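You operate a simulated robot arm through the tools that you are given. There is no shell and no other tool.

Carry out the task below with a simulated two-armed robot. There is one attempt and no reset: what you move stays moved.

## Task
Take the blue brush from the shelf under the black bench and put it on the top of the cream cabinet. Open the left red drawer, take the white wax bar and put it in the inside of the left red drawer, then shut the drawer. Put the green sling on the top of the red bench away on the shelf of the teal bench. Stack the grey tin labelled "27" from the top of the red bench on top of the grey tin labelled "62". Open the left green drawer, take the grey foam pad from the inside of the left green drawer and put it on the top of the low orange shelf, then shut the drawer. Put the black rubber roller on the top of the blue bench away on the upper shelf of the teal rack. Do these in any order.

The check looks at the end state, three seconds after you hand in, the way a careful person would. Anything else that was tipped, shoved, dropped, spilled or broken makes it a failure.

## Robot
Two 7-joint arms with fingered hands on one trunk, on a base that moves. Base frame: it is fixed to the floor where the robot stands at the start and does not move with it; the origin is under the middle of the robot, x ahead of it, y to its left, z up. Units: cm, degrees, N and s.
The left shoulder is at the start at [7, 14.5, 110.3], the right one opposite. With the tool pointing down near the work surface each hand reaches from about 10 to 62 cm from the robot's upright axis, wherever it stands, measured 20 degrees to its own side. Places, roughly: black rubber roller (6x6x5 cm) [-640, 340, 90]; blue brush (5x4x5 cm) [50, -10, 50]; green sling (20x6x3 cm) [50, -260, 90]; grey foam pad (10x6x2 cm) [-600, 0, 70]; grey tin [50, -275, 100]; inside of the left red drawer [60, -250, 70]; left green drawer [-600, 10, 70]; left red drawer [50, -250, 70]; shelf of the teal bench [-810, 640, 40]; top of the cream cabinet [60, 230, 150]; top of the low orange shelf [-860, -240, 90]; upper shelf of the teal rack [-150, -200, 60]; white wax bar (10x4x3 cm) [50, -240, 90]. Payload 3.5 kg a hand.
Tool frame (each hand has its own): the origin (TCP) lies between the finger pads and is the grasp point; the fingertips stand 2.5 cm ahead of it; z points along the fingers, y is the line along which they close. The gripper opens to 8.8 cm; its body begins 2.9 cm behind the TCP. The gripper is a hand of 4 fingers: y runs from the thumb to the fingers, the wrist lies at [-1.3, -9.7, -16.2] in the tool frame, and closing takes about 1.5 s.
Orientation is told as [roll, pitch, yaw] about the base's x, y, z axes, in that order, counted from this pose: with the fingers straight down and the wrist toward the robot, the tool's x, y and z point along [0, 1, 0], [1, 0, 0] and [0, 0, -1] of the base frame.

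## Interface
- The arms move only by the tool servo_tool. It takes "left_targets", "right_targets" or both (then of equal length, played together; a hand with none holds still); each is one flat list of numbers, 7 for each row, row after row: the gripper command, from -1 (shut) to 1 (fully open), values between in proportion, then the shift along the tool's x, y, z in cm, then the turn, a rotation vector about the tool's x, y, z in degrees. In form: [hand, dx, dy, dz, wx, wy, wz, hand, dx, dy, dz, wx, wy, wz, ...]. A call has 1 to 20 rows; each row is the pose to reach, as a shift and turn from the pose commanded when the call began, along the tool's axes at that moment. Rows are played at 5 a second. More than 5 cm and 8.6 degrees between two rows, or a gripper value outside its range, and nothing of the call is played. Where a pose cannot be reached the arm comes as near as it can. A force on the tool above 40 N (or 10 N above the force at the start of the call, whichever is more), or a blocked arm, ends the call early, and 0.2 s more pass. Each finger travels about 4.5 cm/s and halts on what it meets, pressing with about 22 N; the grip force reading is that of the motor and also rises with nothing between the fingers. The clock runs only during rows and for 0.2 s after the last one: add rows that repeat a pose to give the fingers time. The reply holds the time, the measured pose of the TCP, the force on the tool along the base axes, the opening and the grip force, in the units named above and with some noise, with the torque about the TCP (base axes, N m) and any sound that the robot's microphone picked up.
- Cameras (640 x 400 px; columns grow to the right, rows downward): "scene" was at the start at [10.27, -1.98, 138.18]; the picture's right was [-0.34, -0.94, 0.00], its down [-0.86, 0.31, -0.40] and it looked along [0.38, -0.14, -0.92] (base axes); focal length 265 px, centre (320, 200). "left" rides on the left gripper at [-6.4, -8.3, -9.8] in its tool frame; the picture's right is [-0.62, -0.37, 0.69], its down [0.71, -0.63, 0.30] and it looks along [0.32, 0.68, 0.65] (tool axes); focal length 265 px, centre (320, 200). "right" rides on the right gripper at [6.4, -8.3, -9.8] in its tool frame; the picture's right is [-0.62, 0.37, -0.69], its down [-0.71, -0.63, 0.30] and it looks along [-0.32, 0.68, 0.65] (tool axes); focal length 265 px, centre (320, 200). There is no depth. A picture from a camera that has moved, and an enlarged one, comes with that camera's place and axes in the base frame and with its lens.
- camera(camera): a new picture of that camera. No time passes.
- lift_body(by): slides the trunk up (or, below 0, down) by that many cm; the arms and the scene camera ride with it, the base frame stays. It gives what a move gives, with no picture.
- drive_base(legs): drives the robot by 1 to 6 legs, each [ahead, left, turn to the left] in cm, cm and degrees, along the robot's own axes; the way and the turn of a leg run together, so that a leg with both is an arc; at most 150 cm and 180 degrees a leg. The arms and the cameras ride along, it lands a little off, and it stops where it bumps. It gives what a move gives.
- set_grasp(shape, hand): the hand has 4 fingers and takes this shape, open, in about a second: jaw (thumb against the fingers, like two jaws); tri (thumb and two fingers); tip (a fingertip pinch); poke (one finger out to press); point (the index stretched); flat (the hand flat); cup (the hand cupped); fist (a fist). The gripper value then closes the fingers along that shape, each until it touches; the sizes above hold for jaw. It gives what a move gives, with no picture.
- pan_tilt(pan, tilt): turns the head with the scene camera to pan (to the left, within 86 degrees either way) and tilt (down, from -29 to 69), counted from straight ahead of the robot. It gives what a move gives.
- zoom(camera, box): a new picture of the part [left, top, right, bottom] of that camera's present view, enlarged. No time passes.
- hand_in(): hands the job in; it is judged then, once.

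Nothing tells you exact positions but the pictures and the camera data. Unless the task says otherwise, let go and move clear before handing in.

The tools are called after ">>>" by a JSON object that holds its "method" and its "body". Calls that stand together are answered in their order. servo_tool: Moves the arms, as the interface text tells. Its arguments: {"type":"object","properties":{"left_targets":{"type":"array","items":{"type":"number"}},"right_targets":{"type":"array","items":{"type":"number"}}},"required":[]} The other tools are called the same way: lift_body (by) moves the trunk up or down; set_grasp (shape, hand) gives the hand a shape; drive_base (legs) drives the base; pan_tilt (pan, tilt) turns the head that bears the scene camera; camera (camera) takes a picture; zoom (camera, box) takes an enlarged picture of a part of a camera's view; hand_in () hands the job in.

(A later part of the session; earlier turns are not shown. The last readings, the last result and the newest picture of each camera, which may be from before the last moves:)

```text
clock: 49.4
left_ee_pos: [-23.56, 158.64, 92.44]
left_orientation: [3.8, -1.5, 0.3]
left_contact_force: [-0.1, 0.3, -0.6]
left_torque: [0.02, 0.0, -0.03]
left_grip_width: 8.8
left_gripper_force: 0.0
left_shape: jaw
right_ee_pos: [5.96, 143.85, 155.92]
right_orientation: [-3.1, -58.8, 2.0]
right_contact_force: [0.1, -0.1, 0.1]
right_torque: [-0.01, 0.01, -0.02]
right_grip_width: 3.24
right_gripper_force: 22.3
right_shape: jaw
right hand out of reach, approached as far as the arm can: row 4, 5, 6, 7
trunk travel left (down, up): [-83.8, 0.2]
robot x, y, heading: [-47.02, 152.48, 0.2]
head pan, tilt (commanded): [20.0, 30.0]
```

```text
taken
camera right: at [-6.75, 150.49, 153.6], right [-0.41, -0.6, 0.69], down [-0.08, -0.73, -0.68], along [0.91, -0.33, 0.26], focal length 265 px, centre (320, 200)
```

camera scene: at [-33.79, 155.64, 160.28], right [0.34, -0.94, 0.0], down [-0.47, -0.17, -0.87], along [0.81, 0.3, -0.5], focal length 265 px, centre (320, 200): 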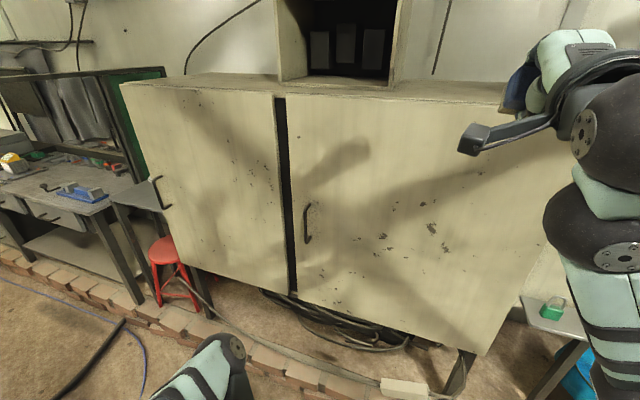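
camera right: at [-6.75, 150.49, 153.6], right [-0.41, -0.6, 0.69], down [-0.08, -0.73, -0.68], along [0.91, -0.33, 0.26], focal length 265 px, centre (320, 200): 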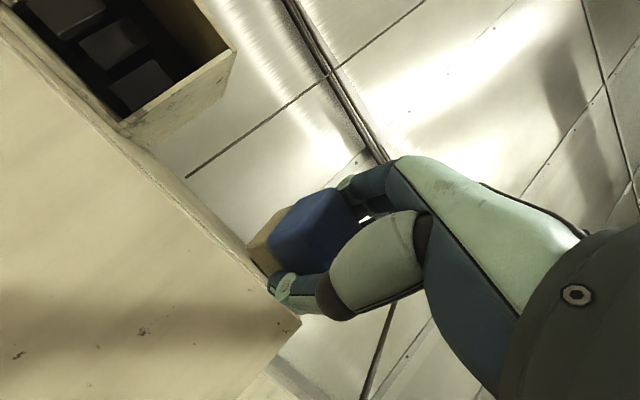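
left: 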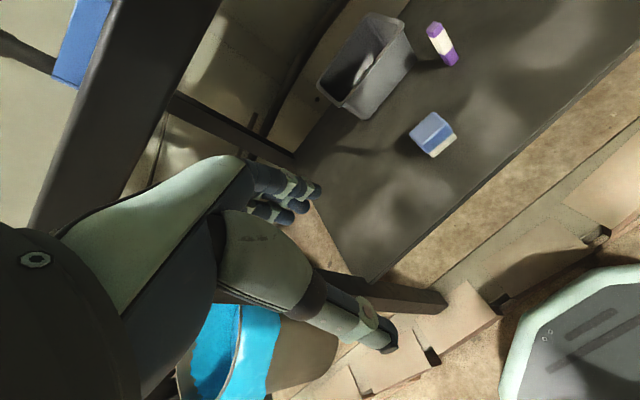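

The hand now reaches z 156 at pitch -59°, which is high enough, but the thumb sits under the brush. I'll roll the forearm so the hand closes sideways and the thumb won't be trapped beneath the brush at release.

>>> {"method": "servo_tool", "body": {"right_targets": [-1, 0, 0, 0, 0, 4, 6.8, -1, 0, 0, 0, 0, 8, 13.6, -1, 0, 0, 0, 0, 12, 20, -1, 0, 0, 0, 0, 16, 26.8, -1, 0, 0, 0, 0, 20, 33.5, -1, 0, 0, 0, 0, 24, 40, -1, 0, 0, 0, 0, 28, 46.8, -1, 0, 0, 0, 0, 32, 53.5, -1, 0, 0, 0, 0, 36, 60, -1, 0, 0, 0, 0, 40, 66.8, -1, 0, 0, 0, 0, 40, 66.8]}}

>>> {"method": "camera", "body": {"camera": "scene"}}

>>> {"method": "camera", "body": {"camera": "right"}}

```text
clock: 51.8
left_ee_pos: [-23.51, 158.53, 92.4]
left_orientation: [3.7, -1.4, 0.4]
left_contact_force: [-1.0, 0.7, 0.5]
left_torque: [0.01, -0.01, 0.0]
left_grip_width: 8.82
left_gripper_force: 0.0
left_shape: jaw
right_ee_pos: [5.8, 143.95, 155.84]
right_orientation: [82.5, -11.6, -58.6]
right_contact_force: [0.0, -0.1, -1.7]
right_torque: [-0.01, 0.02, 0.03]
right_grip_width: 3.23
right_gripper_force: 21.9
right_shape: jaw
trunk travel left (down, up): [-83.8, 0.2]
robot x, y, heading: [-46.97, 152.27, 0.0]
head pan, tilt (commanded): [20.0, 30.0]
```

```text
taken
camera scene: at [-33.83, 155.7, 160.28], right [0.34, -0.94, 0.0], down [-0.47, -0.17, -0.87], along [0.81, 0.3, -0.5], focal length 265 px, centre (320, 200)
```

scene: 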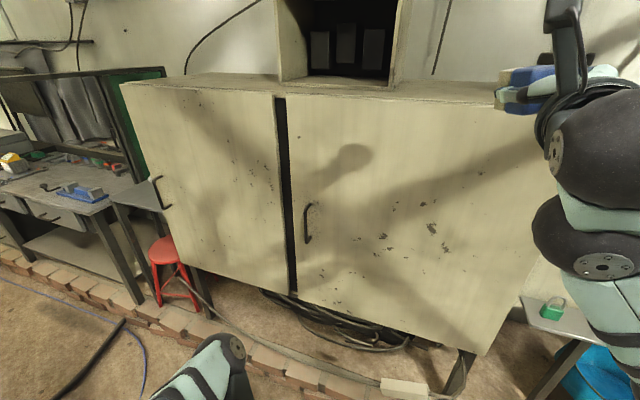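

```text
taken
camera right: at [-6.77, 147.65, 161.66], right [-0.41, -0.8, -0.44], down [-0.07, 0.51, -0.86], along [0.91, -0.33, -0.26], focal length 265 px, centre (320, 200)
```

right: 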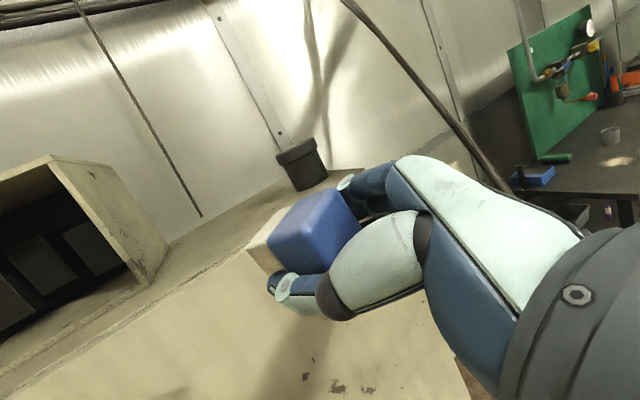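

The roll worked. The hand now closes sideways, with its camera on top, at z 156 and 53 cm ahead of the robot. Door handles stick out near y 198 and 265, so I'll approach between them and place the brush near [53, 228].

>>> {"method": "drive_base", "body": {"legs": [[25, 0, 0], [0, 84, 0]]}}

>>> {"method": "pan_tilt", "body": {"pan": -10, "tilt": 30}}

>>> {"method": "camera", "body": {"camera": "scene"}}

>>> {"method": "camera", "body": {"camera": "right"}}

```text
clock: 57.7
left_ee_pos: [1.47, 241.9, 92.52]
left_orientation: [3.9, -1.4, 0.2]
left_contact_force: [-0.3, 0.9, 0.6]
left_torque: [0.0, -0.01, 0.01]
left_grip_width: 8.78
left_gripper_force: 0.1
left_shape: jaw
right_ee_pos: [30.91, 227.33, 155.92]
right_orientation: [82.5, -11.8, -58.7]
right_contact_force: [-0.1, 1.0, -0.5]
right_torque: [0.01, 0.02, -0.01]
right_grip_width: 3.26
right_gripper_force: 21.9
right_shape: jaw
trunk travel left (down, up): [-83.8, 0.2]
robot x, y, heading: [-22.18, 235.84, 0.0]
head pan, tilt (commanded): [20.0, 30.0]
```

```text
clock: 58.7
left_ee_pos: [1.49, 242.16, 92.26]
left_orientation: [3.8, -1.4, 0.1]
left_contact_force: [-0.1, 0.2, 0.5]
left_torque: [0.01, 0.04, -0.01]
left_grip_width: 8.78
left_gripper_force: 0.1
left_shape: jaw
right_ee_pos: [30.88, 227.31, 155.88]
right_orientation: [82.4, -11.8, -58.6]
right_contact_force: [0.6, 0.1, -0.4]
right_torque: [0.02, 0.0, 0.02]
right_grip_width: 3.22
right_gripper_force: 22.0
right_shape: jaw
trunk travel left (down, up): [-83.8, 0.2]
robot x, y, heading: [-22.11, 236.06, 0.3]
head pan, tilt (commanded): [-10.0, 30.0]
```

```text
taken
camera scene: at [-8.41, 234.5, 160.28], right [-0.17, -0.99, 0.0], down [-0.49, 0.09, -0.87], along [0.85, -0.15, -0.5], focal length 265 px, centre (320, 200)
```

scene: 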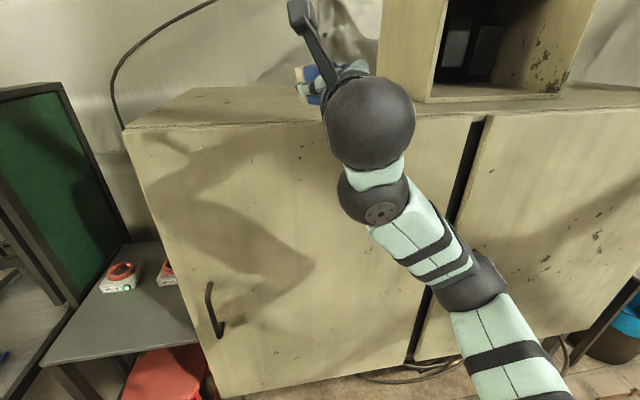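

```text
taken
camera right: at [18.23, 231.09, 161.66], right [-0.41, -0.8, -0.44], down [-0.07, 0.51, -0.86], along [0.91, -0.33, -0.26], focal length 265 px, centre (320, 200)
```

right: 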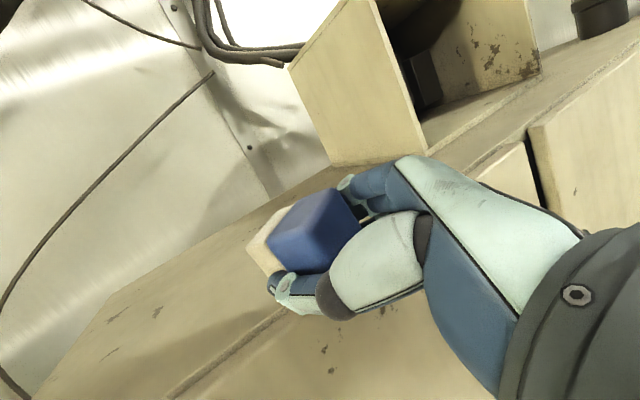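

The cabinet top edge is at about x 41–42 and z 148.3, and the box ends near y 199, so the spot at y 228 is clear. The forearm stays about 4 cm in front of the doors if I drive 21 cm forward.

>>> {"method": "drive_base", "body": {"legs": [[20.5, 0, 0]]}}

>>> {"method": "camera", "body": {"camera": "scene"}}

>>> {"method": "camera", "body": {"camera": "right"}}

```text
clock: 60.3
left_ee_pos: [20.31, 242.0, 92.45]
left_orientation: [3.7, -1.8, -0.1]
left_contact_force: [-0.2, 0.1, 0.2]
left_torque: [-0.01, 0.02, 0.01]
left_grip_width: 8.79
left_gripper_force: 0.1
left_shape: jaw
right_ee_pos: [49.24, 227.37, 156.02]
right_orientation: [82.5, -11.9, -58.9]
right_contact_force: [0.2, 0.0, -0.3]
right_torque: [-0.03, -0.01, -0.05]
right_grip_width: 3.25
right_gripper_force: 22.3
right_shape: jaw
trunk travel left (down, up): [-83.8, 0.2]
robot x, y, heading: [-2.83, 236.19, -0.2]
head pan, tilt (commanded): [-10.0, 30.0]
stopped in leg 1: the robot was blocked; the commanded pose is now the measured one
```

```text
taken
camera scene: at [9.96, 234.61, 160.36], right [-0.18, -0.98, 0.0], down [-0.49, 0.09, -0.87], along [0.85, -0.15, -0.5], focal length 265 px, centre (320, 200)
```

scene: 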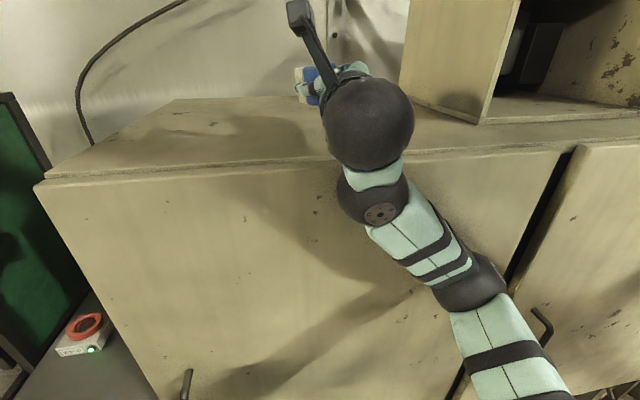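

```text
taken
camera right: at [36.63, 231.12, 161.8], right [-0.42, -0.8, -0.44], down [-0.06, 0.5, -0.86], along [0.91, -0.33, -0.26], focal length 265 px, centre (320, 200)
```

right: 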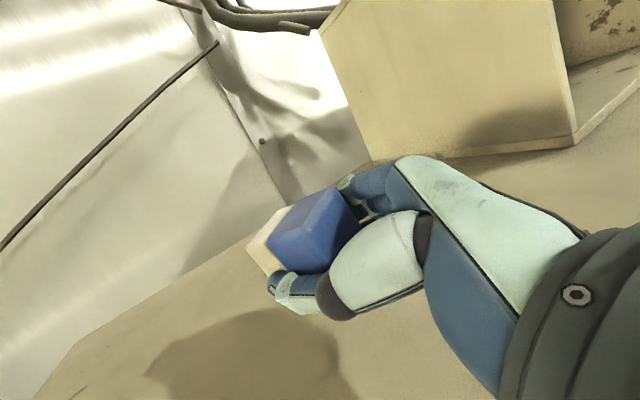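

The base stopped about 2 cm short, probably on the brick curb; neither hand shows any force. I'll back off 1 cm, reach a little further with the arm and lower toward the top.

>>> {"method": "drive_base", "body": {"legs": [[-1, 0, 0]]}}

>>> {"method": "servo_tool", "body": {"right_targets": [-1, 0, 0.75, 1.3, 0, 0, 0, -1, 0, 1.5, 2.6, 0, 0, 0, -1, 0, 2, 3.4, 0, 0, 0, -1, 0, 2, 3.4, 0, 0, 0]}}

>>> {"method": "camera", "body": {"camera": "scene"}}

```text
clock: 61.0
left_ee_pos: [19.71, 242.04, 92.27]
left_orientation: [3.7, -1.4, 0.0]
left_contact_force: [0.6, 0.9, 0.7]
left_torque: [0.02, 0.03, -0.03]
left_grip_width: 8.77
left_gripper_force: 0.0
left_shape: jaw
right_ee_pos: [49.2, 227.25, 155.68]
right_orientation: [82.1, -11.6, -58.7]
right_contact_force: [-0.4, -0.8, -0.8]
right_torque: [0.02, -0.01, 0.0]
right_grip_width: 3.2
right_gripper_force: 22.3
right_shape: jaw
trunk travel left (down, up): [-83.8, 0.2]
robot x, y, heading: [-3.96, 235.98, 0.3]
head pan, tilt (commanded): [-10.0, 30.0]
```

```text
clock: 62.0
left_ee_pos: [19.03, 241.97, 92.48]
left_orientation: [3.9, -2.0, 0.0]
left_contact_force: [1.2, 0.1, -0.8]
left_torque: [-0.01, 0.0, -0.02]
left_grip_width: 8.8
left_gripper_force: 0.0
left_shape: jaw
right_ee_pos: [51.63, 227.25, 156.38]
right_orientation: [82.7, -11.9, -58.9]
right_contact_force: [-0.4, 0.2, -0.8]
right_torque: [-0.01, -0.02, 0.01]
right_grip_width: 3.23
right_gripper_force: 21.9
right_shape: jaw
trunk travel left (down, up): [-83.8, 0.2]
robot x, y, heading: [-3.79, 235.85, -0.1]
head pan, tilt (commanded): [-10.0, 30.0]
```

```text
taken
camera scene: at [8.42, 234.41, 160.39], right [-0.18, -0.98, 0.0], down [-0.48, 0.09, -0.87], along [0.86, -0.15, -0.49], focal length 265 px, centre (320, 200)
```

scene: 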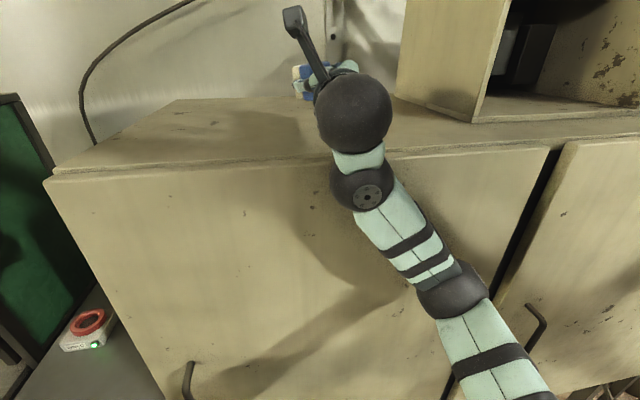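

The hand is now over the top at [51.6, 227, 156.4]. I'll lower the trunk in steps and watch the contact force.

>>> {"method": "lift_body", "body": {"by": -3}}

>>> {"method": "zoom", "body": {"camera": "scene", "box": [240, 40, 440, 165]}}

>>> {"method": "camera", "body": {"camera": "right"}}

```text
clock: 62.8
left_ee_pos: [18.92, 241.96, 89.57]
left_orientation: [3.8, -2.0, 0.0]
left_contact_force: [-0.8, -0.1, 0.5]
left_torque: [0.03, -0.03, 0.0]
left_grip_width: 8.79
left_gripper_force: 0.0
left_shape: jaw
right_ee_pos: [51.75, 227.28, 153.3]
right_orientation: [82.7, -11.9, -58.9]
right_contact_force: [-0.1, -0.4, -0.5]
right_torque: [-0.01, -0.03, 0.0]
right_grip_width: 3.21
right_gripper_force: 21.7
right_shape: jaw
trunk travel left (down, up): [-80.8, 3.2]
robot x, y, heading: [-3.86, 236.14, -0.3]
head pan, tilt (commanded): [-10.0, 30.0]
```

```text
3.20 times, centred on (340, 102) of scene
camera zoom: at [8.38, 234.43, 157.38], right [-0.18, -0.98, 0.0], down [-0.48, 0.09, -0.87], along [0.86, -0.15, -0.49], focal length 849 px, centre (256, 512)
```

zoom: 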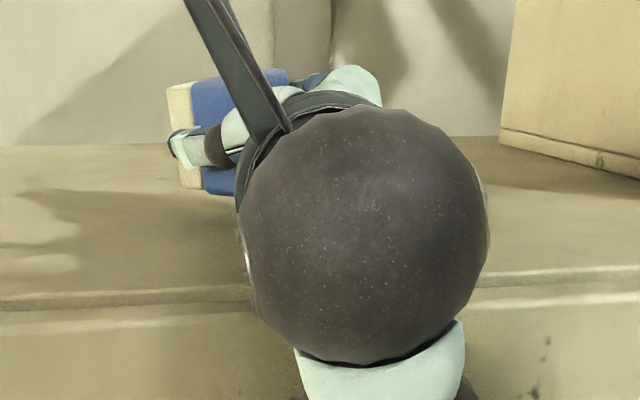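

```text
taken
camera right: at [39.0, 230.97, 158.9], right [-0.41, -0.8, -0.44], down [-0.06, 0.5, -0.86], along [0.91, -0.33, -0.26], focal length 265 px, centre (320, 200)
```

right: 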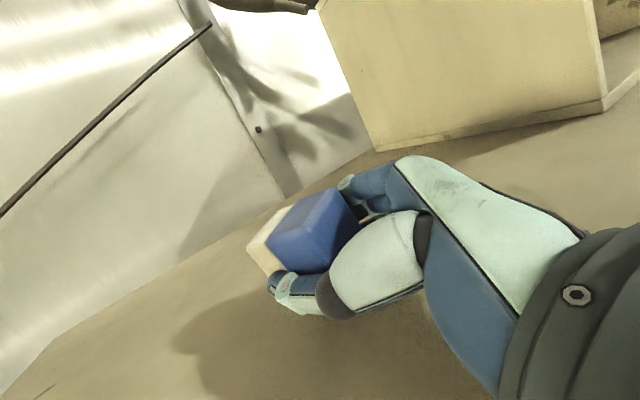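

Still no contact. I'll keep lowering in small steps.

>>> {"method": "lift_body", "body": {"by": -1}}

>>> {"method": "zoom", "body": {"camera": "scene", "box": [240, 20, 440, 145]}}

>>> {"method": "lift_body", "body": {"by": -0.6}}

>>> {"method": "zoom", "body": {"camera": "scene", "box": [240, 20, 440, 145]}}

```text
clock: 63.2
left_ee_pos: [19.09, 241.95, 88.82]
left_orientation: [3.8, -1.9, 0.0]
left_contact_force: [0.7, -0.5, 0.1]
left_torque: [0.01, -0.03, 0.0]
left_grip_width: 8.76
left_gripper_force: 0.0
left_shape: jaw
right_ee_pos: [51.45, 227.19, 153.22]
right_orientation: [83.8, -12.2, -58.9]
right_contact_force: [-0.3, 0.3, -0.1]
right_torque: [0.0, -0.03, 0.04]
right_grip_width: 3.22
right_gripper_force: 21.6
right_shape: jaw
trunk travel left (down, up): [-80.1, 3.9]
robot x, y, heading: [-4.03, 236.03, -0.2]
head pan, tilt (commanded): [-10.0, 30.0]
stopped: the force on the tool passed its limit at 50 N (the readings are from after the stop); the commanded pose is now the measured one
```

```text
3.20 times, centred on (340, 82) of scene
camera zoom: at [8.66, 234.53, 156.63], right [-0.18, -0.98, 0.0], down [-0.49, 0.09, -0.87], along [0.86, -0.15, -0.49], focal length 849 px, centre (256, 576)
```

zoom: 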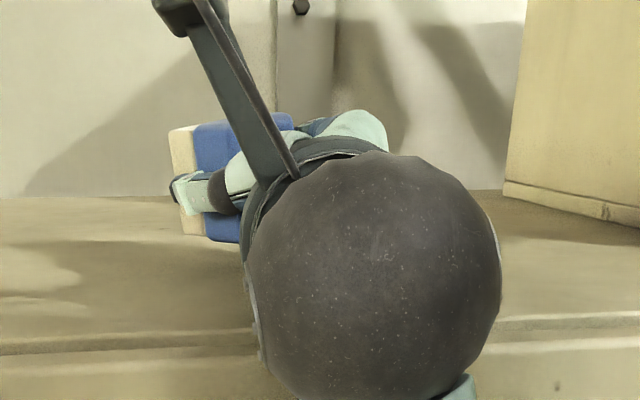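

```text
clock: 63.7
left_ee_pos: [19.13, 242.06, 88.3]
left_orientation: [3.8, -1.9, 0.0]
left_contact_force: [-0.4, 0.2, -0.5]
left_torque: [0.0, 0.01, 0.01]
left_grip_width: 8.77
left_gripper_force: 0.0
left_shape: jaw
right_ee_pos: [51.46, 227.13, 153.34]
right_orientation: [84.6, -12.4, -59.0]
right_contact_force: [-3.5, 1.3, 5.5]
right_torque: [-0.01, 0.91, -0.18]
right_grip_width: 3.22
right_gripper_force: 22.2
right_shape: jaw
trunk travel left (down, up): [-79.7, 4.3]
robot x, y, heading: [-4.0, 235.78, -0.3]
head pan, tilt (commanded): [-10.0, 30.0]
stopped: the force on the tool passed its limit at 49 N (the readings are from after the stop); the commanded pose is now the measured one
```

```text
3.20 times, centred on (340, 82) of scene
camera zoom: at [8.84, 234.64, 156.21], right [-0.18, -0.98, 0.0], down [-0.49, 0.09, -0.87], along [0.86, -0.15, -0.49], focal length 849 px, centre (256, 576)
```

zoom: 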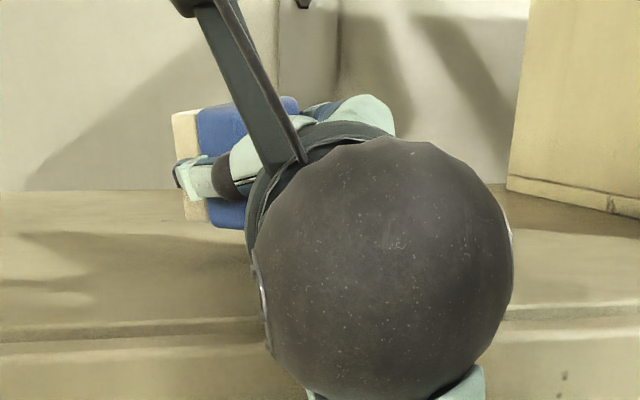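

The palm heel is resting on the cabinet's front edge, while the brush is still about 2 cm above the surface. I'll raise the trunk a little and tilt the fingers down about 12° so the brush gets closer before release.

>>> {"method": "lift_body", "body": {"by": 3.5}}

>>> {"method": "servo_tool", "body": {"right_targets": [-1, 0, 0, 0, 0.95, -3.3, 2, -1, -0.5, -0.1, 0, 1.9, -6.7, 4, -1, -1, -0.2, 0.1, 2.86, -10, 5.9, -1, -1.5, -0.3, 0.2, 3.3, -11.7, 6.9, -1, -2, -0.4, 0.25, 3.3, -11.7, 6.9, -1, -2, -0.4, 0.25, 3.3, -11.7, 6.9]}}

>>> {"method": "zoom", "body": {"camera": "scene", "box": [240, 20, 440, 145]}}

```text
clock: 64.5
left_ee_pos: [19.1, 241.86, 91.86]
left_orientation: [4.0, -1.9, 0.0]
left_contact_force: [-0.1, -0.4, 0.0]
left_torque: [0.03, -0.02, 0.01]
left_grip_width: 8.77
left_gripper_force: 0.0
left_shape: jaw
right_ee_pos: [51.5, 226.66, 156.91]
right_orientation: [84.5, -12.0, -59.2]
right_contact_force: [-0.6, -0.4, -0.8]
right_torque: [0.0, 0.03, 0.03]
right_grip_width: 3.21
right_gripper_force: 22.1
right_shape: jaw
trunk travel left (down, up): [-83.2, 0.8]
robot x, y, heading: [-3.88, 236.14, 0.1]
head pan, tilt (commanded): [-10.0, 30.0]
```

```text
clock: 65.9
left_ee_pos: [19.12, 242.0, 91.96]
left_orientation: [4.0, -1.9, 0.0]
left_contact_force: [1.0, 0.5, -0.1]
left_torque: [0.03, -0.02, -0.01]
left_grip_width: 8.78
left_gripper_force: 0.0
left_shape: jaw
right_ee_pos: [51.58, 226.89, 154.83]
right_orientation: [72.5, -4.6, -57.2]
right_contact_force: [0.3, 0.0, -1.1]
right_torque: [0.01, 0.03, 0.0]
right_grip_width: 3.19
right_gripper_force: 22.4
right_shape: jaw
trunk travel left (down, up): [-83.2, 0.8]
robot x, y, heading: [-3.56, 235.81, -0.2]
head pan, tilt (commanded): [-10.0, 30.0]
```

```text
3.20 times, centred on (340, 82) of scene
camera zoom: at [8.78, 234.35, 159.77], right [-0.18, -0.98, 0.0], down [-0.49, 0.09, -0.87], along [0.86, -0.15, -0.49], focal length 849 px, centre (256, 576)
```

zoom: 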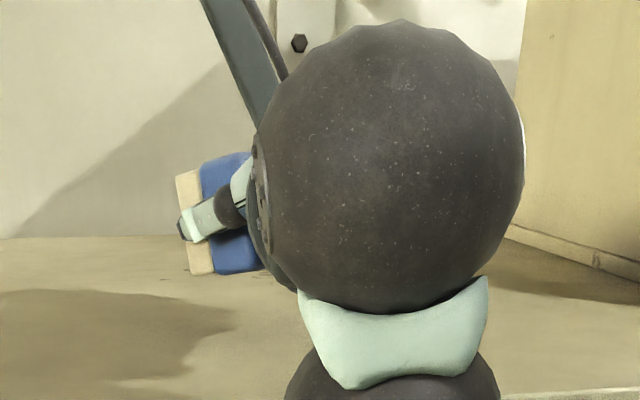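

The tilt is achieved. Now I'll lower again in small steps.

>>> {"method": "lift_body", "body": {"by": -2.2}}

>>> {"method": "lift_body", "body": {"by": -0.6}}

>>> {"method": "zoom", "body": {"camera": "scene", "box": [240, 20, 440, 145]}}

```text
clock: 66.5
left_ee_pos: [19.12, 241.94, 89.62]
left_orientation: [3.9, -1.9, 0.1]
left_contact_force: [0.0, -0.2, 0.5]
left_torque: [0.0, 0.03, -0.01]
left_grip_width: 8.78
left_gripper_force: 0.0
left_shape: jaw
right_ee_pos: [51.71, 227.01, 152.36]
right_orientation: [72.4, -4.9, -57.2]
right_contact_force: [0.0, 0.1, -1.3]
right_torque: [0.04, -0.01, -0.03]
right_grip_width: 3.2
right_gripper_force: 22.0
right_shape: jaw
trunk travel left (down, up): [-81.0, 3.0]
robot x, y, heading: [-3.93, 236.11, -0.2]
head pan, tilt (commanded): [-10.0, 30.0]
```

```text
clock: 67.1
left_ee_pos: [19.28, 241.92, 89.1]
left_orientation: [3.8, -1.9, 0.0]
left_contact_force: [0.2, 0.1, -0.1]
left_torque: [-0.01, 0.0, 0.01]
left_grip_width: 8.79
left_gripper_force: 0.0
left_shape: jaw
right_ee_pos: [51.76, 226.98, 152.1]
right_orientation: [72.6, -4.9, -57.3]
right_contact_force: [-2.9, -0.3, 6.8]
right_torque: [-0.02, -0.09, -0.06]
right_grip_width: 3.24
right_gripper_force: 21.9
right_shape: jaw
trunk travel left (down, up): [-80.4, 3.6]
robot x, y, heading: [-3.97, 236.46, -0.0]
head pan, tilt (commanded): [-10.0, 30.0]
```

```text
3.20 times, centred on (340, 82) of scene
camera zoom: at [8.78, 234.51, 156.96], right [-0.18, -0.98, 0.0], down [-0.49, 0.09, -0.87], along [0.86, -0.15, -0.49], focal length 849 px, centre (256, 576)
```

zoom: 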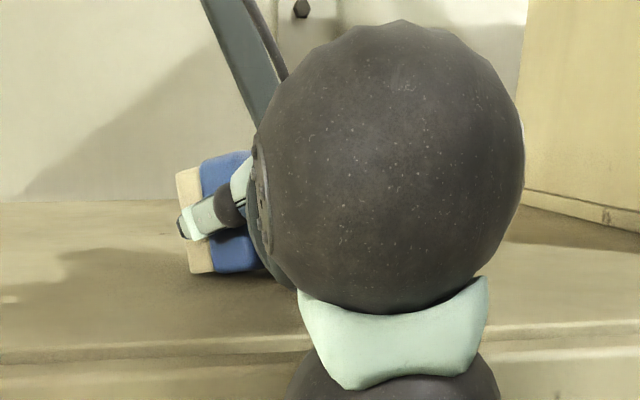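

A gentle 7 N upward with almost no torque means the brush itself is on the surface. I'll open the hand.

>>> {"method": "servo_tool", "body": {"right_targets": [-0.6, 0, 0, 0, 0, 0, 0, -0.2, 0, 0, 0, 0, 0, 0, 0.2, 0, 0, 0, 0, 0, 0, 0.6, 0, 0, 0, 0, 0, 0, 1, 0, 0, 0, 0, 0, 0, 1, 0, 0, 0, 0, 0, 0, 1, 0, 0, 0, 0, 0, 0, 1, 0, 0, 0, 0, 0, 0]}}

>>> {"method": "camera", "body": {"camera": "right"}}

>>> {"method": "camera", "body": {"camera": "scene"}}

```text
clock: 68.9
left_ee_pos: [19.09, 242.03, 89.14]
left_orientation: [3.8, -2.0, 0.0]
left_contact_force: [0.9, -0.1, 0.6]
left_torque: [-0.03, -0.04, -0.01]
left_grip_width: 8.79
left_gripper_force: 0.0
left_shape: jaw
right_ee_pos: [51.73, 226.94, 151.95]
right_orientation: [72.5, -4.7, -57.3]
right_contact_force: [0.6, 0.0, 0.5]
right_torque: [-0.03, 0.02, 0.02]
right_grip_width: 8.74
right_gripper_force: 0.1
right_shape: jaw
trunk travel left (down, up): [-80.4, 3.6]
robot x, y, heading: [-4.3, 236.24, -0.0]
head pan, tilt (commanded): [-10.0, 30.0]
```

```text
taken
camera right: at [40.49, 230.61, 160.25], right [-0.5, -0.79, -0.35], down [-0.24, 0.52, -0.82], along [0.83, -0.32, -0.45], focal length 265 px, centre (320, 200)
```

right: 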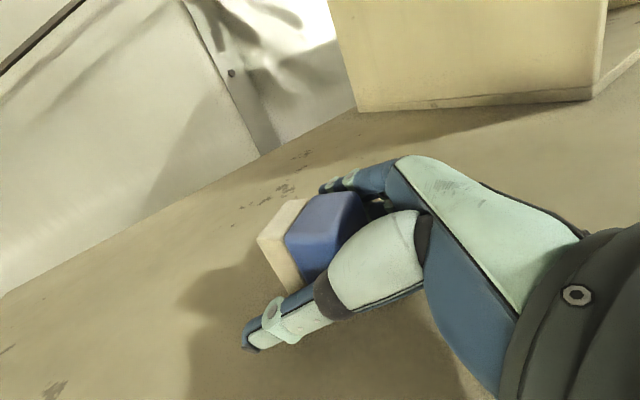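

```text
taken
camera scene: at [8.76, 234.49, 156.96], right [-0.18, -0.98, 0.0], down [-0.49, 0.09, -0.87], along [0.86, -0.15, -0.49], focal length 265 px, centre (320, 200)
```

scene: 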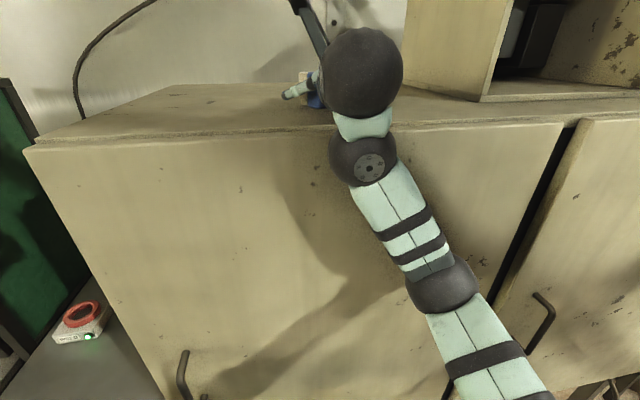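

The brush stands released on the cabinet top. I'll withdraw the hand straight back along the fingers, then drive back and check.

>>> {"method": "servo_tool", "body": {"right_targets": [1, 0, 0, -2, 0, 0, 0, 1, 0, 0, -5, 0, 0, 0, 1, 0, 0, -8, 0, 0, 0, 1, 0, 0, -11, 0, 0, 0, 1, 0, 0, -11, 0, 0, 0]}}

>>> {"method": "drive_base", "body": {"legs": [[-20, 0, 0]]}}

>>> {"method": "camera", "body": {"camera": "right"}}

>>> {"method": "camera", "body": {"camera": "scene"}}

```text
clock: 70.1
left_ee_pos: [19.62, 241.97, 88.93]
left_orientation: [3.8, -1.5, -0.1]
left_contact_force: [-0.1, -0.4, -0.3]
left_torque: [0.02, 0.02, -0.02]
left_grip_width: 8.79
left_gripper_force: 0.1
left_shape: jaw
right_ee_pos: [48.44, 224.31, 153.15]
right_orientation: [72.2, -4.5, -57.4]
right_contact_force: [0.2, 0.0, 1.1]
right_torque: [0.0, 0.0, 0.02]
right_grip_width: 8.78
right_gripper_force: 0.1
right_shape: jaw
right hand out of reach, approached as far as the arm can: row 3, 4, 5
trunk travel left (down, up): [-80.4, 3.6]
robot x, y, heading: [-4.12, 235.9, 0.0]
head pan, tilt (commanded): [-10.0, 30.0]
```

```text
clock: 71.7
left_ee_pos: [-0.09, 242.01, 88.83]
left_orientation: [3.8, -1.3, 0.0]
left_contact_force: [1.1, 0.9, -0.3]
left_torque: [0.01, 0.02, 0.01]
left_grip_width: 8.77
left_gripper_force: 0.0
left_shape: jaw
right_ee_pos: [28.86, 224.3, 153.06]
right_orientation: [72.0, -4.4, -57.3]
right_contact_force: [-0.5, -0.2, 0.4]
right_torque: [0.0, 0.0, 0.02]
right_grip_width: 8.75
right_gripper_force: 0.1
right_shape: jaw
trunk travel left (down, up): [-80.4, 3.6]
robot x, y, heading: [-23.52, 236.09, -0.3]
head pan, tilt (commanded): [-10.0, 30.0]
```

```text
taken
camera right: at [17.87, 228.1, 161.42], right [-0.5, -0.79, -0.35], down [-0.25, 0.52, -0.82], along [0.83, -0.32, -0.46], focal length 265 px, centre (320, 200)
```

right: 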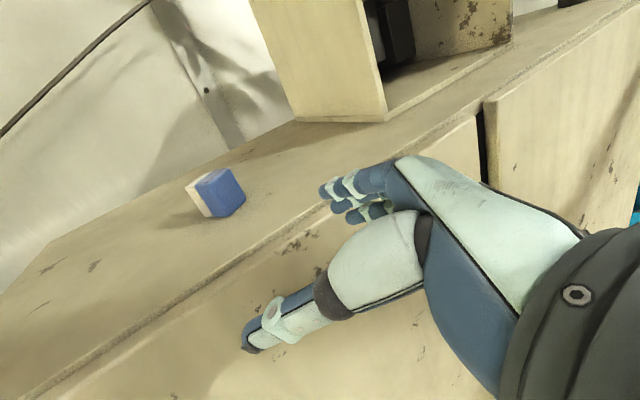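

```text
taken
camera scene: at [-9.87, 234.5, 156.84], right [-0.18, -0.98, 0.0], down [-0.49, 0.09, -0.86], along [0.85, -0.15, -0.5], focal length 265 px, centre (320, 200)
```

scene: 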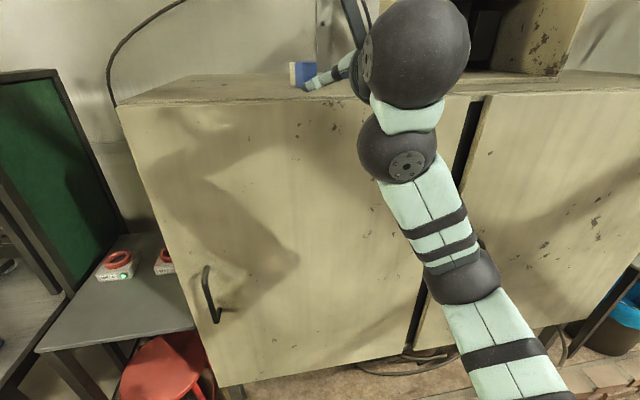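

The brush is safely on the cabinet top. Now I'll head back toward the red bench: first clear of the cabinet and cylinder, then fold the right arm back to its working posture.

>>> {"method": "drive_base", "body": {"legs": [[0, -84, 0], [-23, 0, 0]]}}

>>> {"method": "servo_tool", "body": {"right_targets": [1, 0, 0, 0, -1.7, 5.9, -3.5, 1, 0, 0, 0, -3.3, 11.7, -6.9, 1, 0, 0, 0, -3.3, 11.7, -6.9]}}

>>> {"method": "servo_tool", "body": {"right_targets": [1, 0, 0, 0, 0, -4, -6.7, 1, 0, 0, 0, 0, -8, -13.4, 1, 0, 0, 0, 0, -12, -20, 1, 0, 0, 0, 0, -16, -26.7, 1, 0, 0, 0, 0, -20, -33.4, 1, 0, 0, 0, 0, -24, -40, 1, 0, 0, 0, 0, -28, -46.7, 1, 0, 0, 0, 0, -32, -53.4, 1, 0, 0, 0, 0, -36, -60, 1, 0, 0, 0, 0, -40, -66.7, 1, 0, 0, 0, 0, -40, -66.7]}}

```text
clock: 77.5
left_ee_pos: [-23.31, 157.82, 88.85]
left_orientation: [3.8, -1.4, 0.0]
left_contact_force: [-0.1, 0.1, -1.0]
left_torque: [-0.02, 0.0, 0.02]
left_grip_width: 8.77
left_gripper_force: 0.1
left_shape: jaw
right_ee_pos: [5.6, 140.19, 153.08]
right_orientation: [72.0, -4.4, -57.3]
right_contact_force: [-0.1, -0.8, 0.7]
right_torque: [-0.01, -0.05, -0.05]
right_grip_width: 8.75
right_gripper_force: 0.0
right_shape: jaw
trunk travel left (down, up): [-80.4, 3.6]
robot x, y, heading: [-46.88, 151.61, -0.2]
head pan, tilt (commanded): [-10.0, 30.0]
```

```text
clock: 78.3
left_ee_pos: [-23.49, 157.73, 89.03]
left_orientation: [3.8, -1.6, 0.1]
left_contact_force: [-0.7, -1.3, 0.2]
left_torque: [-0.02, 0.02, 0.0]
left_grip_width: 8.8
left_gripper_force: 0.1
left_shape: jaw
right_ee_pos: [5.25, 140.22, 153.1]
right_orientation: [84.2, -12.0, -59.1]
right_contact_force: [0.4, 0.0, 0.8]
right_torque: [-0.02, 0.01, 0.01]
right_grip_width: 8.75
right_gripper_force: 0.1
right_shape: jaw
trunk travel left (down, up): [-80.4, 3.6]
robot x, y, heading: [-47.02, 152.27, -0.1]
head pan, tilt (commanded): [-10.0, 30.0]
```

```text
clock: 80.7
left_ee_pos: [-23.42, 157.81, 88.88]
left_orientation: [3.9, -1.5, 0.1]
left_contact_force: [-0.3, 0.3, 0.3]
left_torque: [-0.02, -0.01, 0.01]
left_grip_width: 8.77
left_gripper_force: 0.2
left_shape: jaw
right_ee_pos: [4.79, 141.8, 152.13]
right_orientation: [-1.9, -60.3, 0.6]
right_contact_force: [-0.1, -0.5, 0.0]
right_torque: [-0.03, -0.04, -0.03]
right_grip_width: 8.73
right_gripper_force: 0.1
right_shape: jaw
right hand out of reach, approached as far as the arm can: row 9, 10, 11
trunk travel left (down, up): [-80.4, 3.6]
robot x, y, heading: [-47.06, 151.99, -0.1]
head pan, tilt (commanded): [-10.0, 30.0]
```

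The hand is back at pitch -60°. I'll bring it down and upright to the working posture.

>>> {"method": "servo_tool", "body": {"right_targets": [1, -0.2, -3.6, 1.7, 4.3, 0, 0, 1, -0.4, -7.3, 3.4, 8.6, 0, 0, 1, -0.6, -10.9, 5.1, 12.9, 0, 0, 1, -0.9, -14.6, 6.8, 17.1, 0, 0, 1, -1.1, -18.2, 8.5, 21.4, 0, 0, 1, -1.3, -21.9, 10.2, 25.7, 0, 0, 1, -1.5, -25.5, 11.9, 30, 0, 0, 1, -1.7, -29.1, 13.5, 34.3, 0, 0, 1, -1.9, -32.8, 15.2, 38.6, 0, 0, 1, -2.1, -36.4, 16.9, 42.9, 0, 0, 1, -2.4, -40.1, 18.6, 47.1, 0, 0, 1, -2.6, -43.7, 20.3, 51.4, 0, 0, 1, -2.8, -47.4, 22, 55.7, 0, 0, 1, -3, -51, 23.7, 60, 0, 0, 1, -3, -51, 23.7, 60, 0, 0]}}

>>> {"method": "pan_tilt", "body": {"pan": -60, "tilt": 25}}

>>> {"method": "camera", "body": {"camera": "scene"}}

```text
clock: 83.9
left_ee_pos: [-23.39, 157.83, 89.0]
left_orientation: [3.9, -1.5, 0.0]
left_contact_force: [-0.1, -0.5, 0.2]
left_torque: [0.01, -0.02, -0.01]
left_grip_width: 8.77
left_gripper_force: 0.1
left_shape: jaw
right_ee_pos: [0.02, 138.08, 96.25]
right_orientation: [-0.9, -0.2, -0.6]
right_contact_force: [0.5, 0.4, -0.4]
right_torque: [-0.03, 0.0, 0.02]
right_grip_width: 8.75
right_gripper_force: 0.1
right_shape: jaw
trunk travel left (down, up): [-80.4, 3.6]
robot x, y, heading: [-47.03, 152.09, -0.2]
head pan, tilt (commanded): [-10.0, 30.0]
```

```text
clock: 85.1
left_ee_pos: [-23.5, 157.66, 88.97]
left_orientation: [3.8, -1.5, 0.1]
left_contact_force: [0.4, -0.3, 0.2]
left_torque: [-0.01, -0.01, -0.02]
left_grip_width: 8.77
left_gripper_force: 0.1
left_shape: jaw
right_ee_pos: [-0.13, 138.09, 96.21]
right_orientation: [-1.0, 0.0, -0.6]
right_contact_force: [0.2, 0.2, -0.1]
right_torque: [0.0, 0.0, 0.02]
right_grip_width: 8.79
right_gripper_force: 0.1
right_shape: jaw
trunk travel left (down, up): [-80.4, 3.6]
robot x, y, heading: [-46.78, 151.83, -0.1]
head pan, tilt (commanded): [-60.0, 25.0]
```

```text
taken
camera scene: at [-37.73, 143.86, 157.67], right [-0.87, -0.5, 0.0], down [-0.21, 0.37, -0.91], along [0.45, -0.79, -0.42], focal length 265 px, centre (320, 200)
```

scene: 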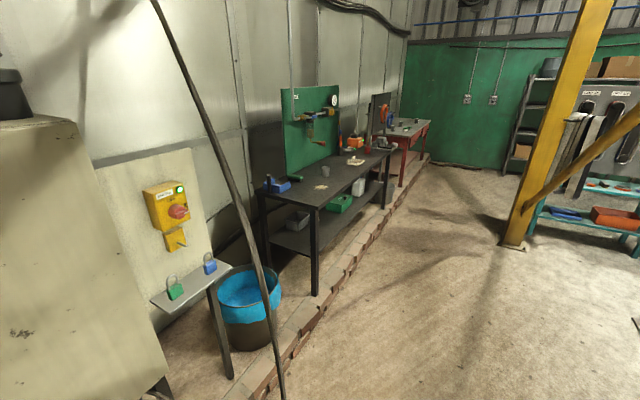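

The way along the bench row to the red bench is clear, with the yellow pillar near [-100, -156]. I'll strafe right toward it and take a look.

>>> {"method": "drive_base", "body": {"legs": [[8, -150, 0], [0, -150, 0], [0, -80, 0]]}}

>>> {"method": "pan_tilt", "body": {"pan": -10, "tilt": 35}}

>>> {"method": "camera", "body": {"camera": "scene"}}

```text
refused: leg 1 is longer than a leg can be; nothing moved
```

```text
clock: 86.3
left_ee_pos: [-23.44, 157.75, 88.98]
left_orientation: [3.8, -1.4, 0.0]
left_contact_force: [-0.5, -0.3, 0.7]
left_torque: [-0.02, 0.02, 0.03]
left_grip_width: 8.77
left_gripper_force: 0.0
left_shape: jaw
right_ee_pos: [-0.15, 138.0, 96.31]
right_orientation: [-1.0, -0.1, -0.6]
right_contact_force: [-0.5, -0.1, 1.1]
right_torque: [0.03, -0.02, 0.03]
right_grip_width: 8.8
right_gripper_force: 0.0
right_shape: jaw
trunk travel left (down, up): [-80.4, 3.6]
robot x, y, heading: [-46.87, 152.16, -0.1]
head pan, tilt (commanded): [-10.0, 35.0]
```

```text
taken
camera scene: at [-33.66, 150.29, 156.09], right [-0.18, -0.98, 0.0], down [-0.56, 0.1, -0.82], along [0.81, -0.15, -0.57], focal length 265 px, centre (320, 200)
```

scene: 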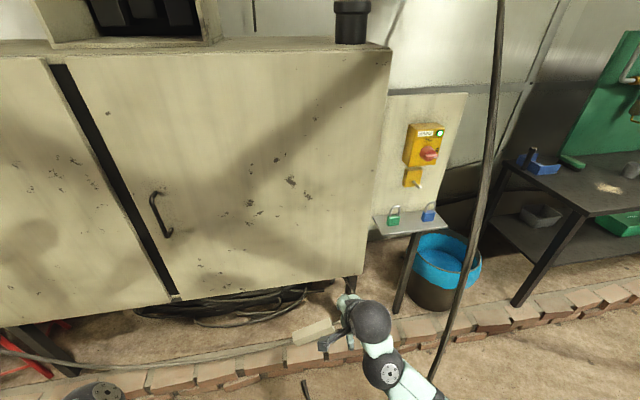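

>>> {"method": "drive_base", "body": {"legs": [[0, -149, 0], [0, -149, 0], [8, -80, 0]]}}

>>> {"method": "camera", "body": {"camera": "scene"}}

```text
clock: 104.6
left_ee_pos: [-14.32, -221.47, 89.02]
left_orientation: [3.8, -1.4, 0.9]
left_contact_force: [-0.9, -1.0, 0.3]
left_torque: [0.01, 0.02, -0.03]
left_grip_width: 8.78
left_gripper_force: 0.1
left_shape: jaw
right_ee_pos: [9.19, -240.9, 96.34]
right_orientation: [-1.0, -0.2, 0.3]
right_contact_force: [-0.1, 0.3, 0.0]
right_torque: [-0.03, 0.05, -0.02]
right_grip_width: 8.77
right_gripper_force: 0.1
right_shape: jaw
trunk travel left (down, up): [-80.4, 3.6]
robot x, y, heading: [-37.66, -227.57, 0.6]
head pan, tilt (commanded): [-10.0, 35.0]
```

```text
taken
camera scene: at [-24.52, -229.13, 156.09], right [-0.16, -0.99, 0.0], down [-0.57, 0.09, -0.82], along [0.81, -0.13, -0.57], focal length 265 px, centre (320, 200)
```

scene: 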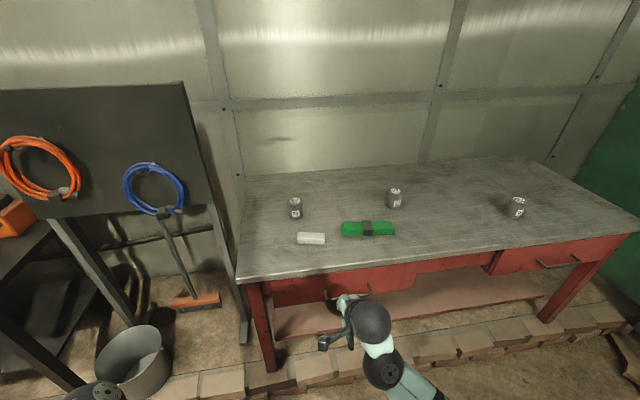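

The red bench is ahead with three labelled grey tins, the white wax bar, the green sling and two drawers. I'll zoom in to read the labels.

>>> {"method": "zoom", "body": {"camera": "scene", "box": [270, 170, 430, 270]}}

>>> {"method": "zoom", "body": {"camera": "scene", "box": [480, 170, 600, 245]}}

>>> {"method": "zoom", "body": {"camera": "scene", "box": [230, 230, 550, 400]}}

```text
4.00 times, centred on (350, 220) of scene
camera zoom: at [-24.52, -229.13, 156.09], right [-0.16, -0.99, 0.0], down [-0.57, 0.09, -0.82], along [0.81, -0.13, -0.57], focal length 1061 px, centre (200, 120)
```

zoom: 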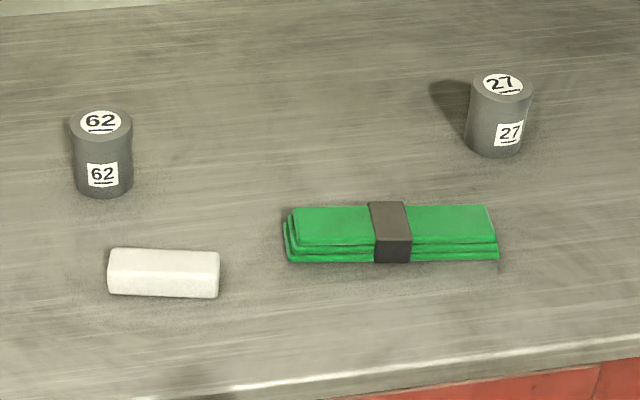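

```text
5.33 times, centred on (540, 208) of scene
camera zoom: at [-24.52, -229.13, 156.09], right [-0.16, -0.99, 0.0], down [-0.57, 0.09, -0.82], along [0.81, -0.13, -0.57], focal length 1415 px, centre (-853, 160)
```

zoom: 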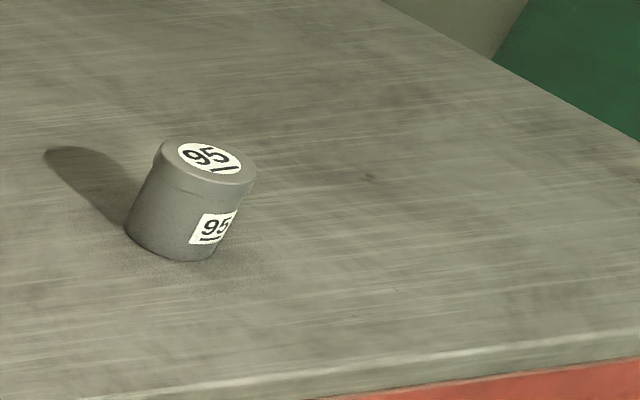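

```text
2.00 times, centred on (390, 315) of scene
camera zoom: at [-24.52, -229.13, 156.09], right [-0.16, -0.99, 0.0], down [-0.57, 0.09, -0.82], along [0.81, -0.13, -0.57], focal length 531 px, centre (180, -30)
```

zoom: 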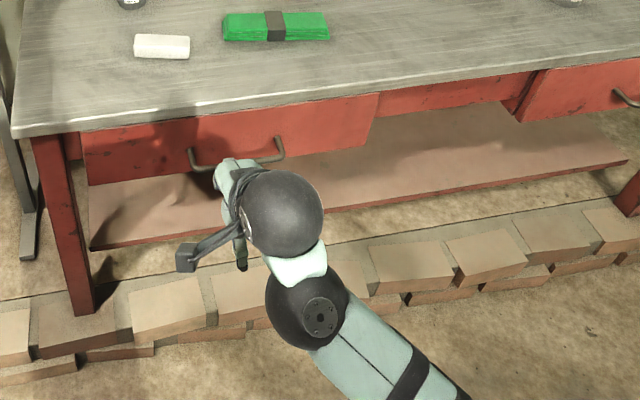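

The tins are "62" on the left at about [62, -233], "27" at about [62, -276] and "95" on the right. The wax bar is near [46, -237] and the sling near [47.5, -259]. The left drawer's handle is near [29, -248, 79]. The tins are far in, so I'll turn the right hand into the sideways-closing pose here in free air and test its long reach.

>>> {"method": "servo_tool", "body": {"right_targets": [1, 0, 0, 0, -7.5, 0, 0, 1, 0, 0, 0, -15, 0, 0, 1, 0, 0, 0, -22.5, 0, 0, 1, 0, 0, 0, -30, 0, 0, 1, 0, 0, 0, -37.5, 0, 0, 1, 0, 0, 0, -45, 0, 0, 1, 0, 0, 0, -52.5, 0, 0, 1, 0, 0, 0, -60, 0, 0, 1, 0, 0, 0, -60, 0, 0]}}

>>> {"method": "servo_tool", "body": {"right_targets": [1, 0, 0, 0, 0, 4, 6.9, 1, 0, 0, 0, 0, 8, 13.8, 1, 0, 0, 0, 0, 12, 20.8, 1, 0, 0, 0, 0, 16, 27.7, 1, 0, 0, 0, 0, 20, 34.6, 1, 0, 0, 0, 0, 24, 41.6, 1, 0, 0, 0, 0, 28, 48.5, 1, 0, 0, 0, 0, 32, 55.4, 1, 0, 0, 0, 0, 36, 62.4, 1, 0, 0, 0, 0, 40, 69.3, 1, 0, 0, 0, 0, 43, 74.5, 1, 0, 0, 0, 0, 43, 74.5]}}

```text
clock: 106.6
left_ee_pos: [-14.38, -221.54, 89.0]
left_orientation: [3.8, -1.6, 0.9]
left_contact_force: [0.4, -0.3, 0.1]
left_torque: [0.0, -0.02, 0.01]
left_grip_width: 8.77
left_gripper_force: 0.1
left_shape: jaw
right_ee_pos: [9.14, -240.89, 96.32]
right_orientation: [-2.0, -60.2, 1.9]
right_contact_force: [0.2, 0.6, 0.6]
right_torque: [-0.01, -0.01, -0.01]
right_grip_width: 8.79
right_gripper_force: 0.1
right_shape: jaw
right hand out of reach, approached as far as the arm can: row 3, 4, 5
trunk travel left (down, up): [-80.4, 3.6]
robot x, y, heading: [-37.45, -228.46, 0.8]
head pan, tilt (commanded): [-10.0, 35.0]
```

```text
clock: 109.2
left_ee_pos: [-14.48, -221.47, 88.8]
left_orientation: [3.9, -1.5, 0.8]
left_contact_force: [-0.5, -0.2, 0.2]
left_torque: [-0.03, -0.01, 0.0]
left_grip_width: 8.8
left_gripper_force: 0.0
left_shape: jaw
right_ee_pos: [9.25, -240.96, 96.33]
right_orientation: [87.6, -4.3, -59.8]
right_contact_force: [0.3, -0.9, 0.2]
right_torque: [-0.02, -0.02, 0.01]
right_grip_width: 8.79
right_gripper_force: 0.2
right_shape: jaw
trunk travel left (down, up): [-80.4, 3.6]
robot x, y, heading: [-37.93, -227.94, 0.5]
head pan, tilt (commanded): [-10.0, 35.0]
```

The hand now closes sideways at [9.3, -241, 96.3]. I'll test how far forward it can extend at this height.

>>> {"method": "servo_tool", "body": {"right_targets": [1, 0, 2, 3.5, 0, 0, 0, 1, 0, 4, 6.9, 0, 0, 0, 1, 0, 6, 10.4, 0, 0, 0, 1, 0, 8, 13.8, 0, 0, 0, 1, 0, 10, 17.3, 0, 0, 0, 1, 0, 11, 19, 0, 0, 0, 1, 0, 11, 19, 0, 0, 0]}}

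>>> {"method": "camera", "body": {"camera": "scene"}}

>>> {"method": "camera", "body": {"camera": "right"}}

```text
clock: 110.8
left_ee_pos: [-14.41, -221.54, 88.96]
left_orientation: [3.9, -1.4, 0.8]
left_contact_force: [-0.1, -0.1, 0.0]
left_torque: [-0.03, 0.02, 0.01]
left_grip_width: 8.77
left_gripper_force: 0.1
left_shape: jaw
right_ee_pos: [31.25, -240.93, 96.31]
right_orientation: [87.6, -4.5, -59.8]
right_contact_force: [-0.2, -0.1, -0.3]
right_torque: [-0.01, 0.02, 0.01]
right_grip_width: 8.81
right_gripper_force: 0.1
right_shape: jaw
trunk travel left (down, up): [-80.4, 3.6]
robot x, y, heading: [-37.84, -227.57, 0.8]
head pan, tilt (commanded): [-10.0, 35.0]
```

```text
taken
camera scene: at [-24.54, -229.2, 156.1], right [-0.16, -0.99, 0.0], down [-0.57, 0.09, -0.82], along [0.81, -0.13, -0.57], focal length 265 px, centre (320, 200)
```

scene: 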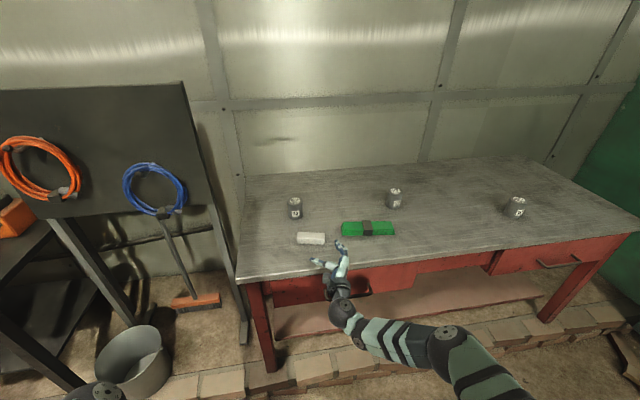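

```text
taken
camera right: at [18.56, -238.07, 102.45], right [-0.41, -0.72, -0.56], down [-0.05, 0.63, -0.77], along [0.91, -0.29, -0.3], focal length 265 px, centre (320, 200)
```

right: 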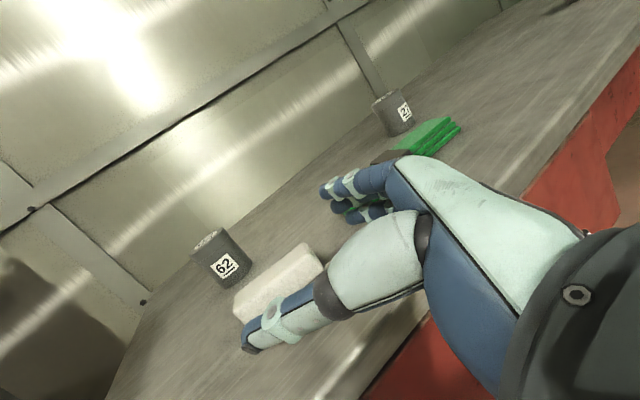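

Long reach works: the hand is 69 cm ahead at z 96. I'll zoom with the wrist camera to triangulate the tins and the bench height accurately.

>>> {"method": "zoom", "body": {"camera": "right", "box": [160, 200, 320, 300]}}

>>> {"method": "zoom", "body": {"camera": "right", "box": [340, 70, 500, 170]}}

>>> {"method": "zoom", "body": {"camera": "scene", "box": [270, 180, 430, 280]}}

```text
4.00 times, centred on (240, 250) of right
camera zoom: at [18.56, -238.07, 102.45], right [-0.41, -0.72, -0.56], down [-0.05, 0.63, -0.77], along [0.91, -0.29, -0.3], focal length 1062 px, centre (640, 0)
```

zoom: 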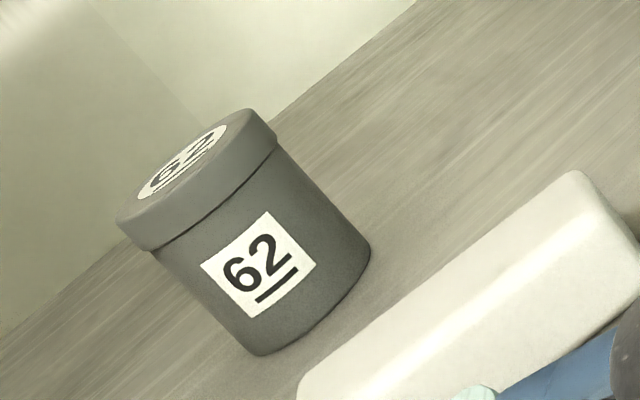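

```text
4.00 times, centred on (420, 120) of right
camera zoom: at [18.56, -238.07, 102.45], right [-0.41, -0.72, -0.56], down [-0.05, 0.63, -0.77], along [0.91, -0.29, -0.3], focal length 1062 px, centre (-80, 520)
```

zoom: 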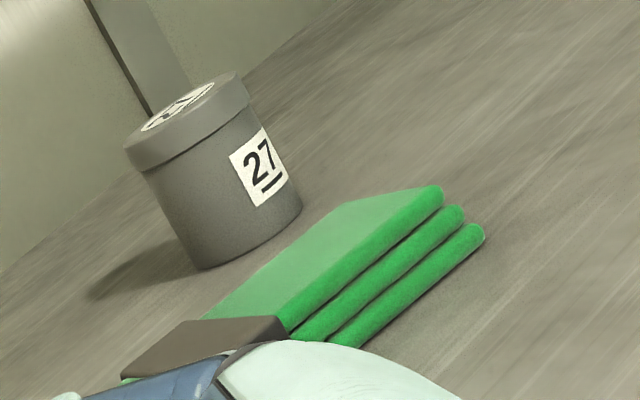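

```text
4.00 times, centred on (350, 230) of scene
camera zoom: at [-24.54, -229.2, 156.1], right [-0.16, -0.99, 0.0], down [-0.57, 0.09, -0.82], along [0.81, -0.13, -0.57], focal length 1061 px, centre (200, 80)
```

zoom: 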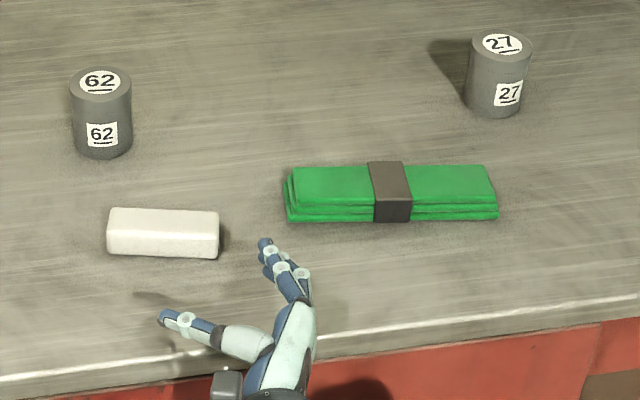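

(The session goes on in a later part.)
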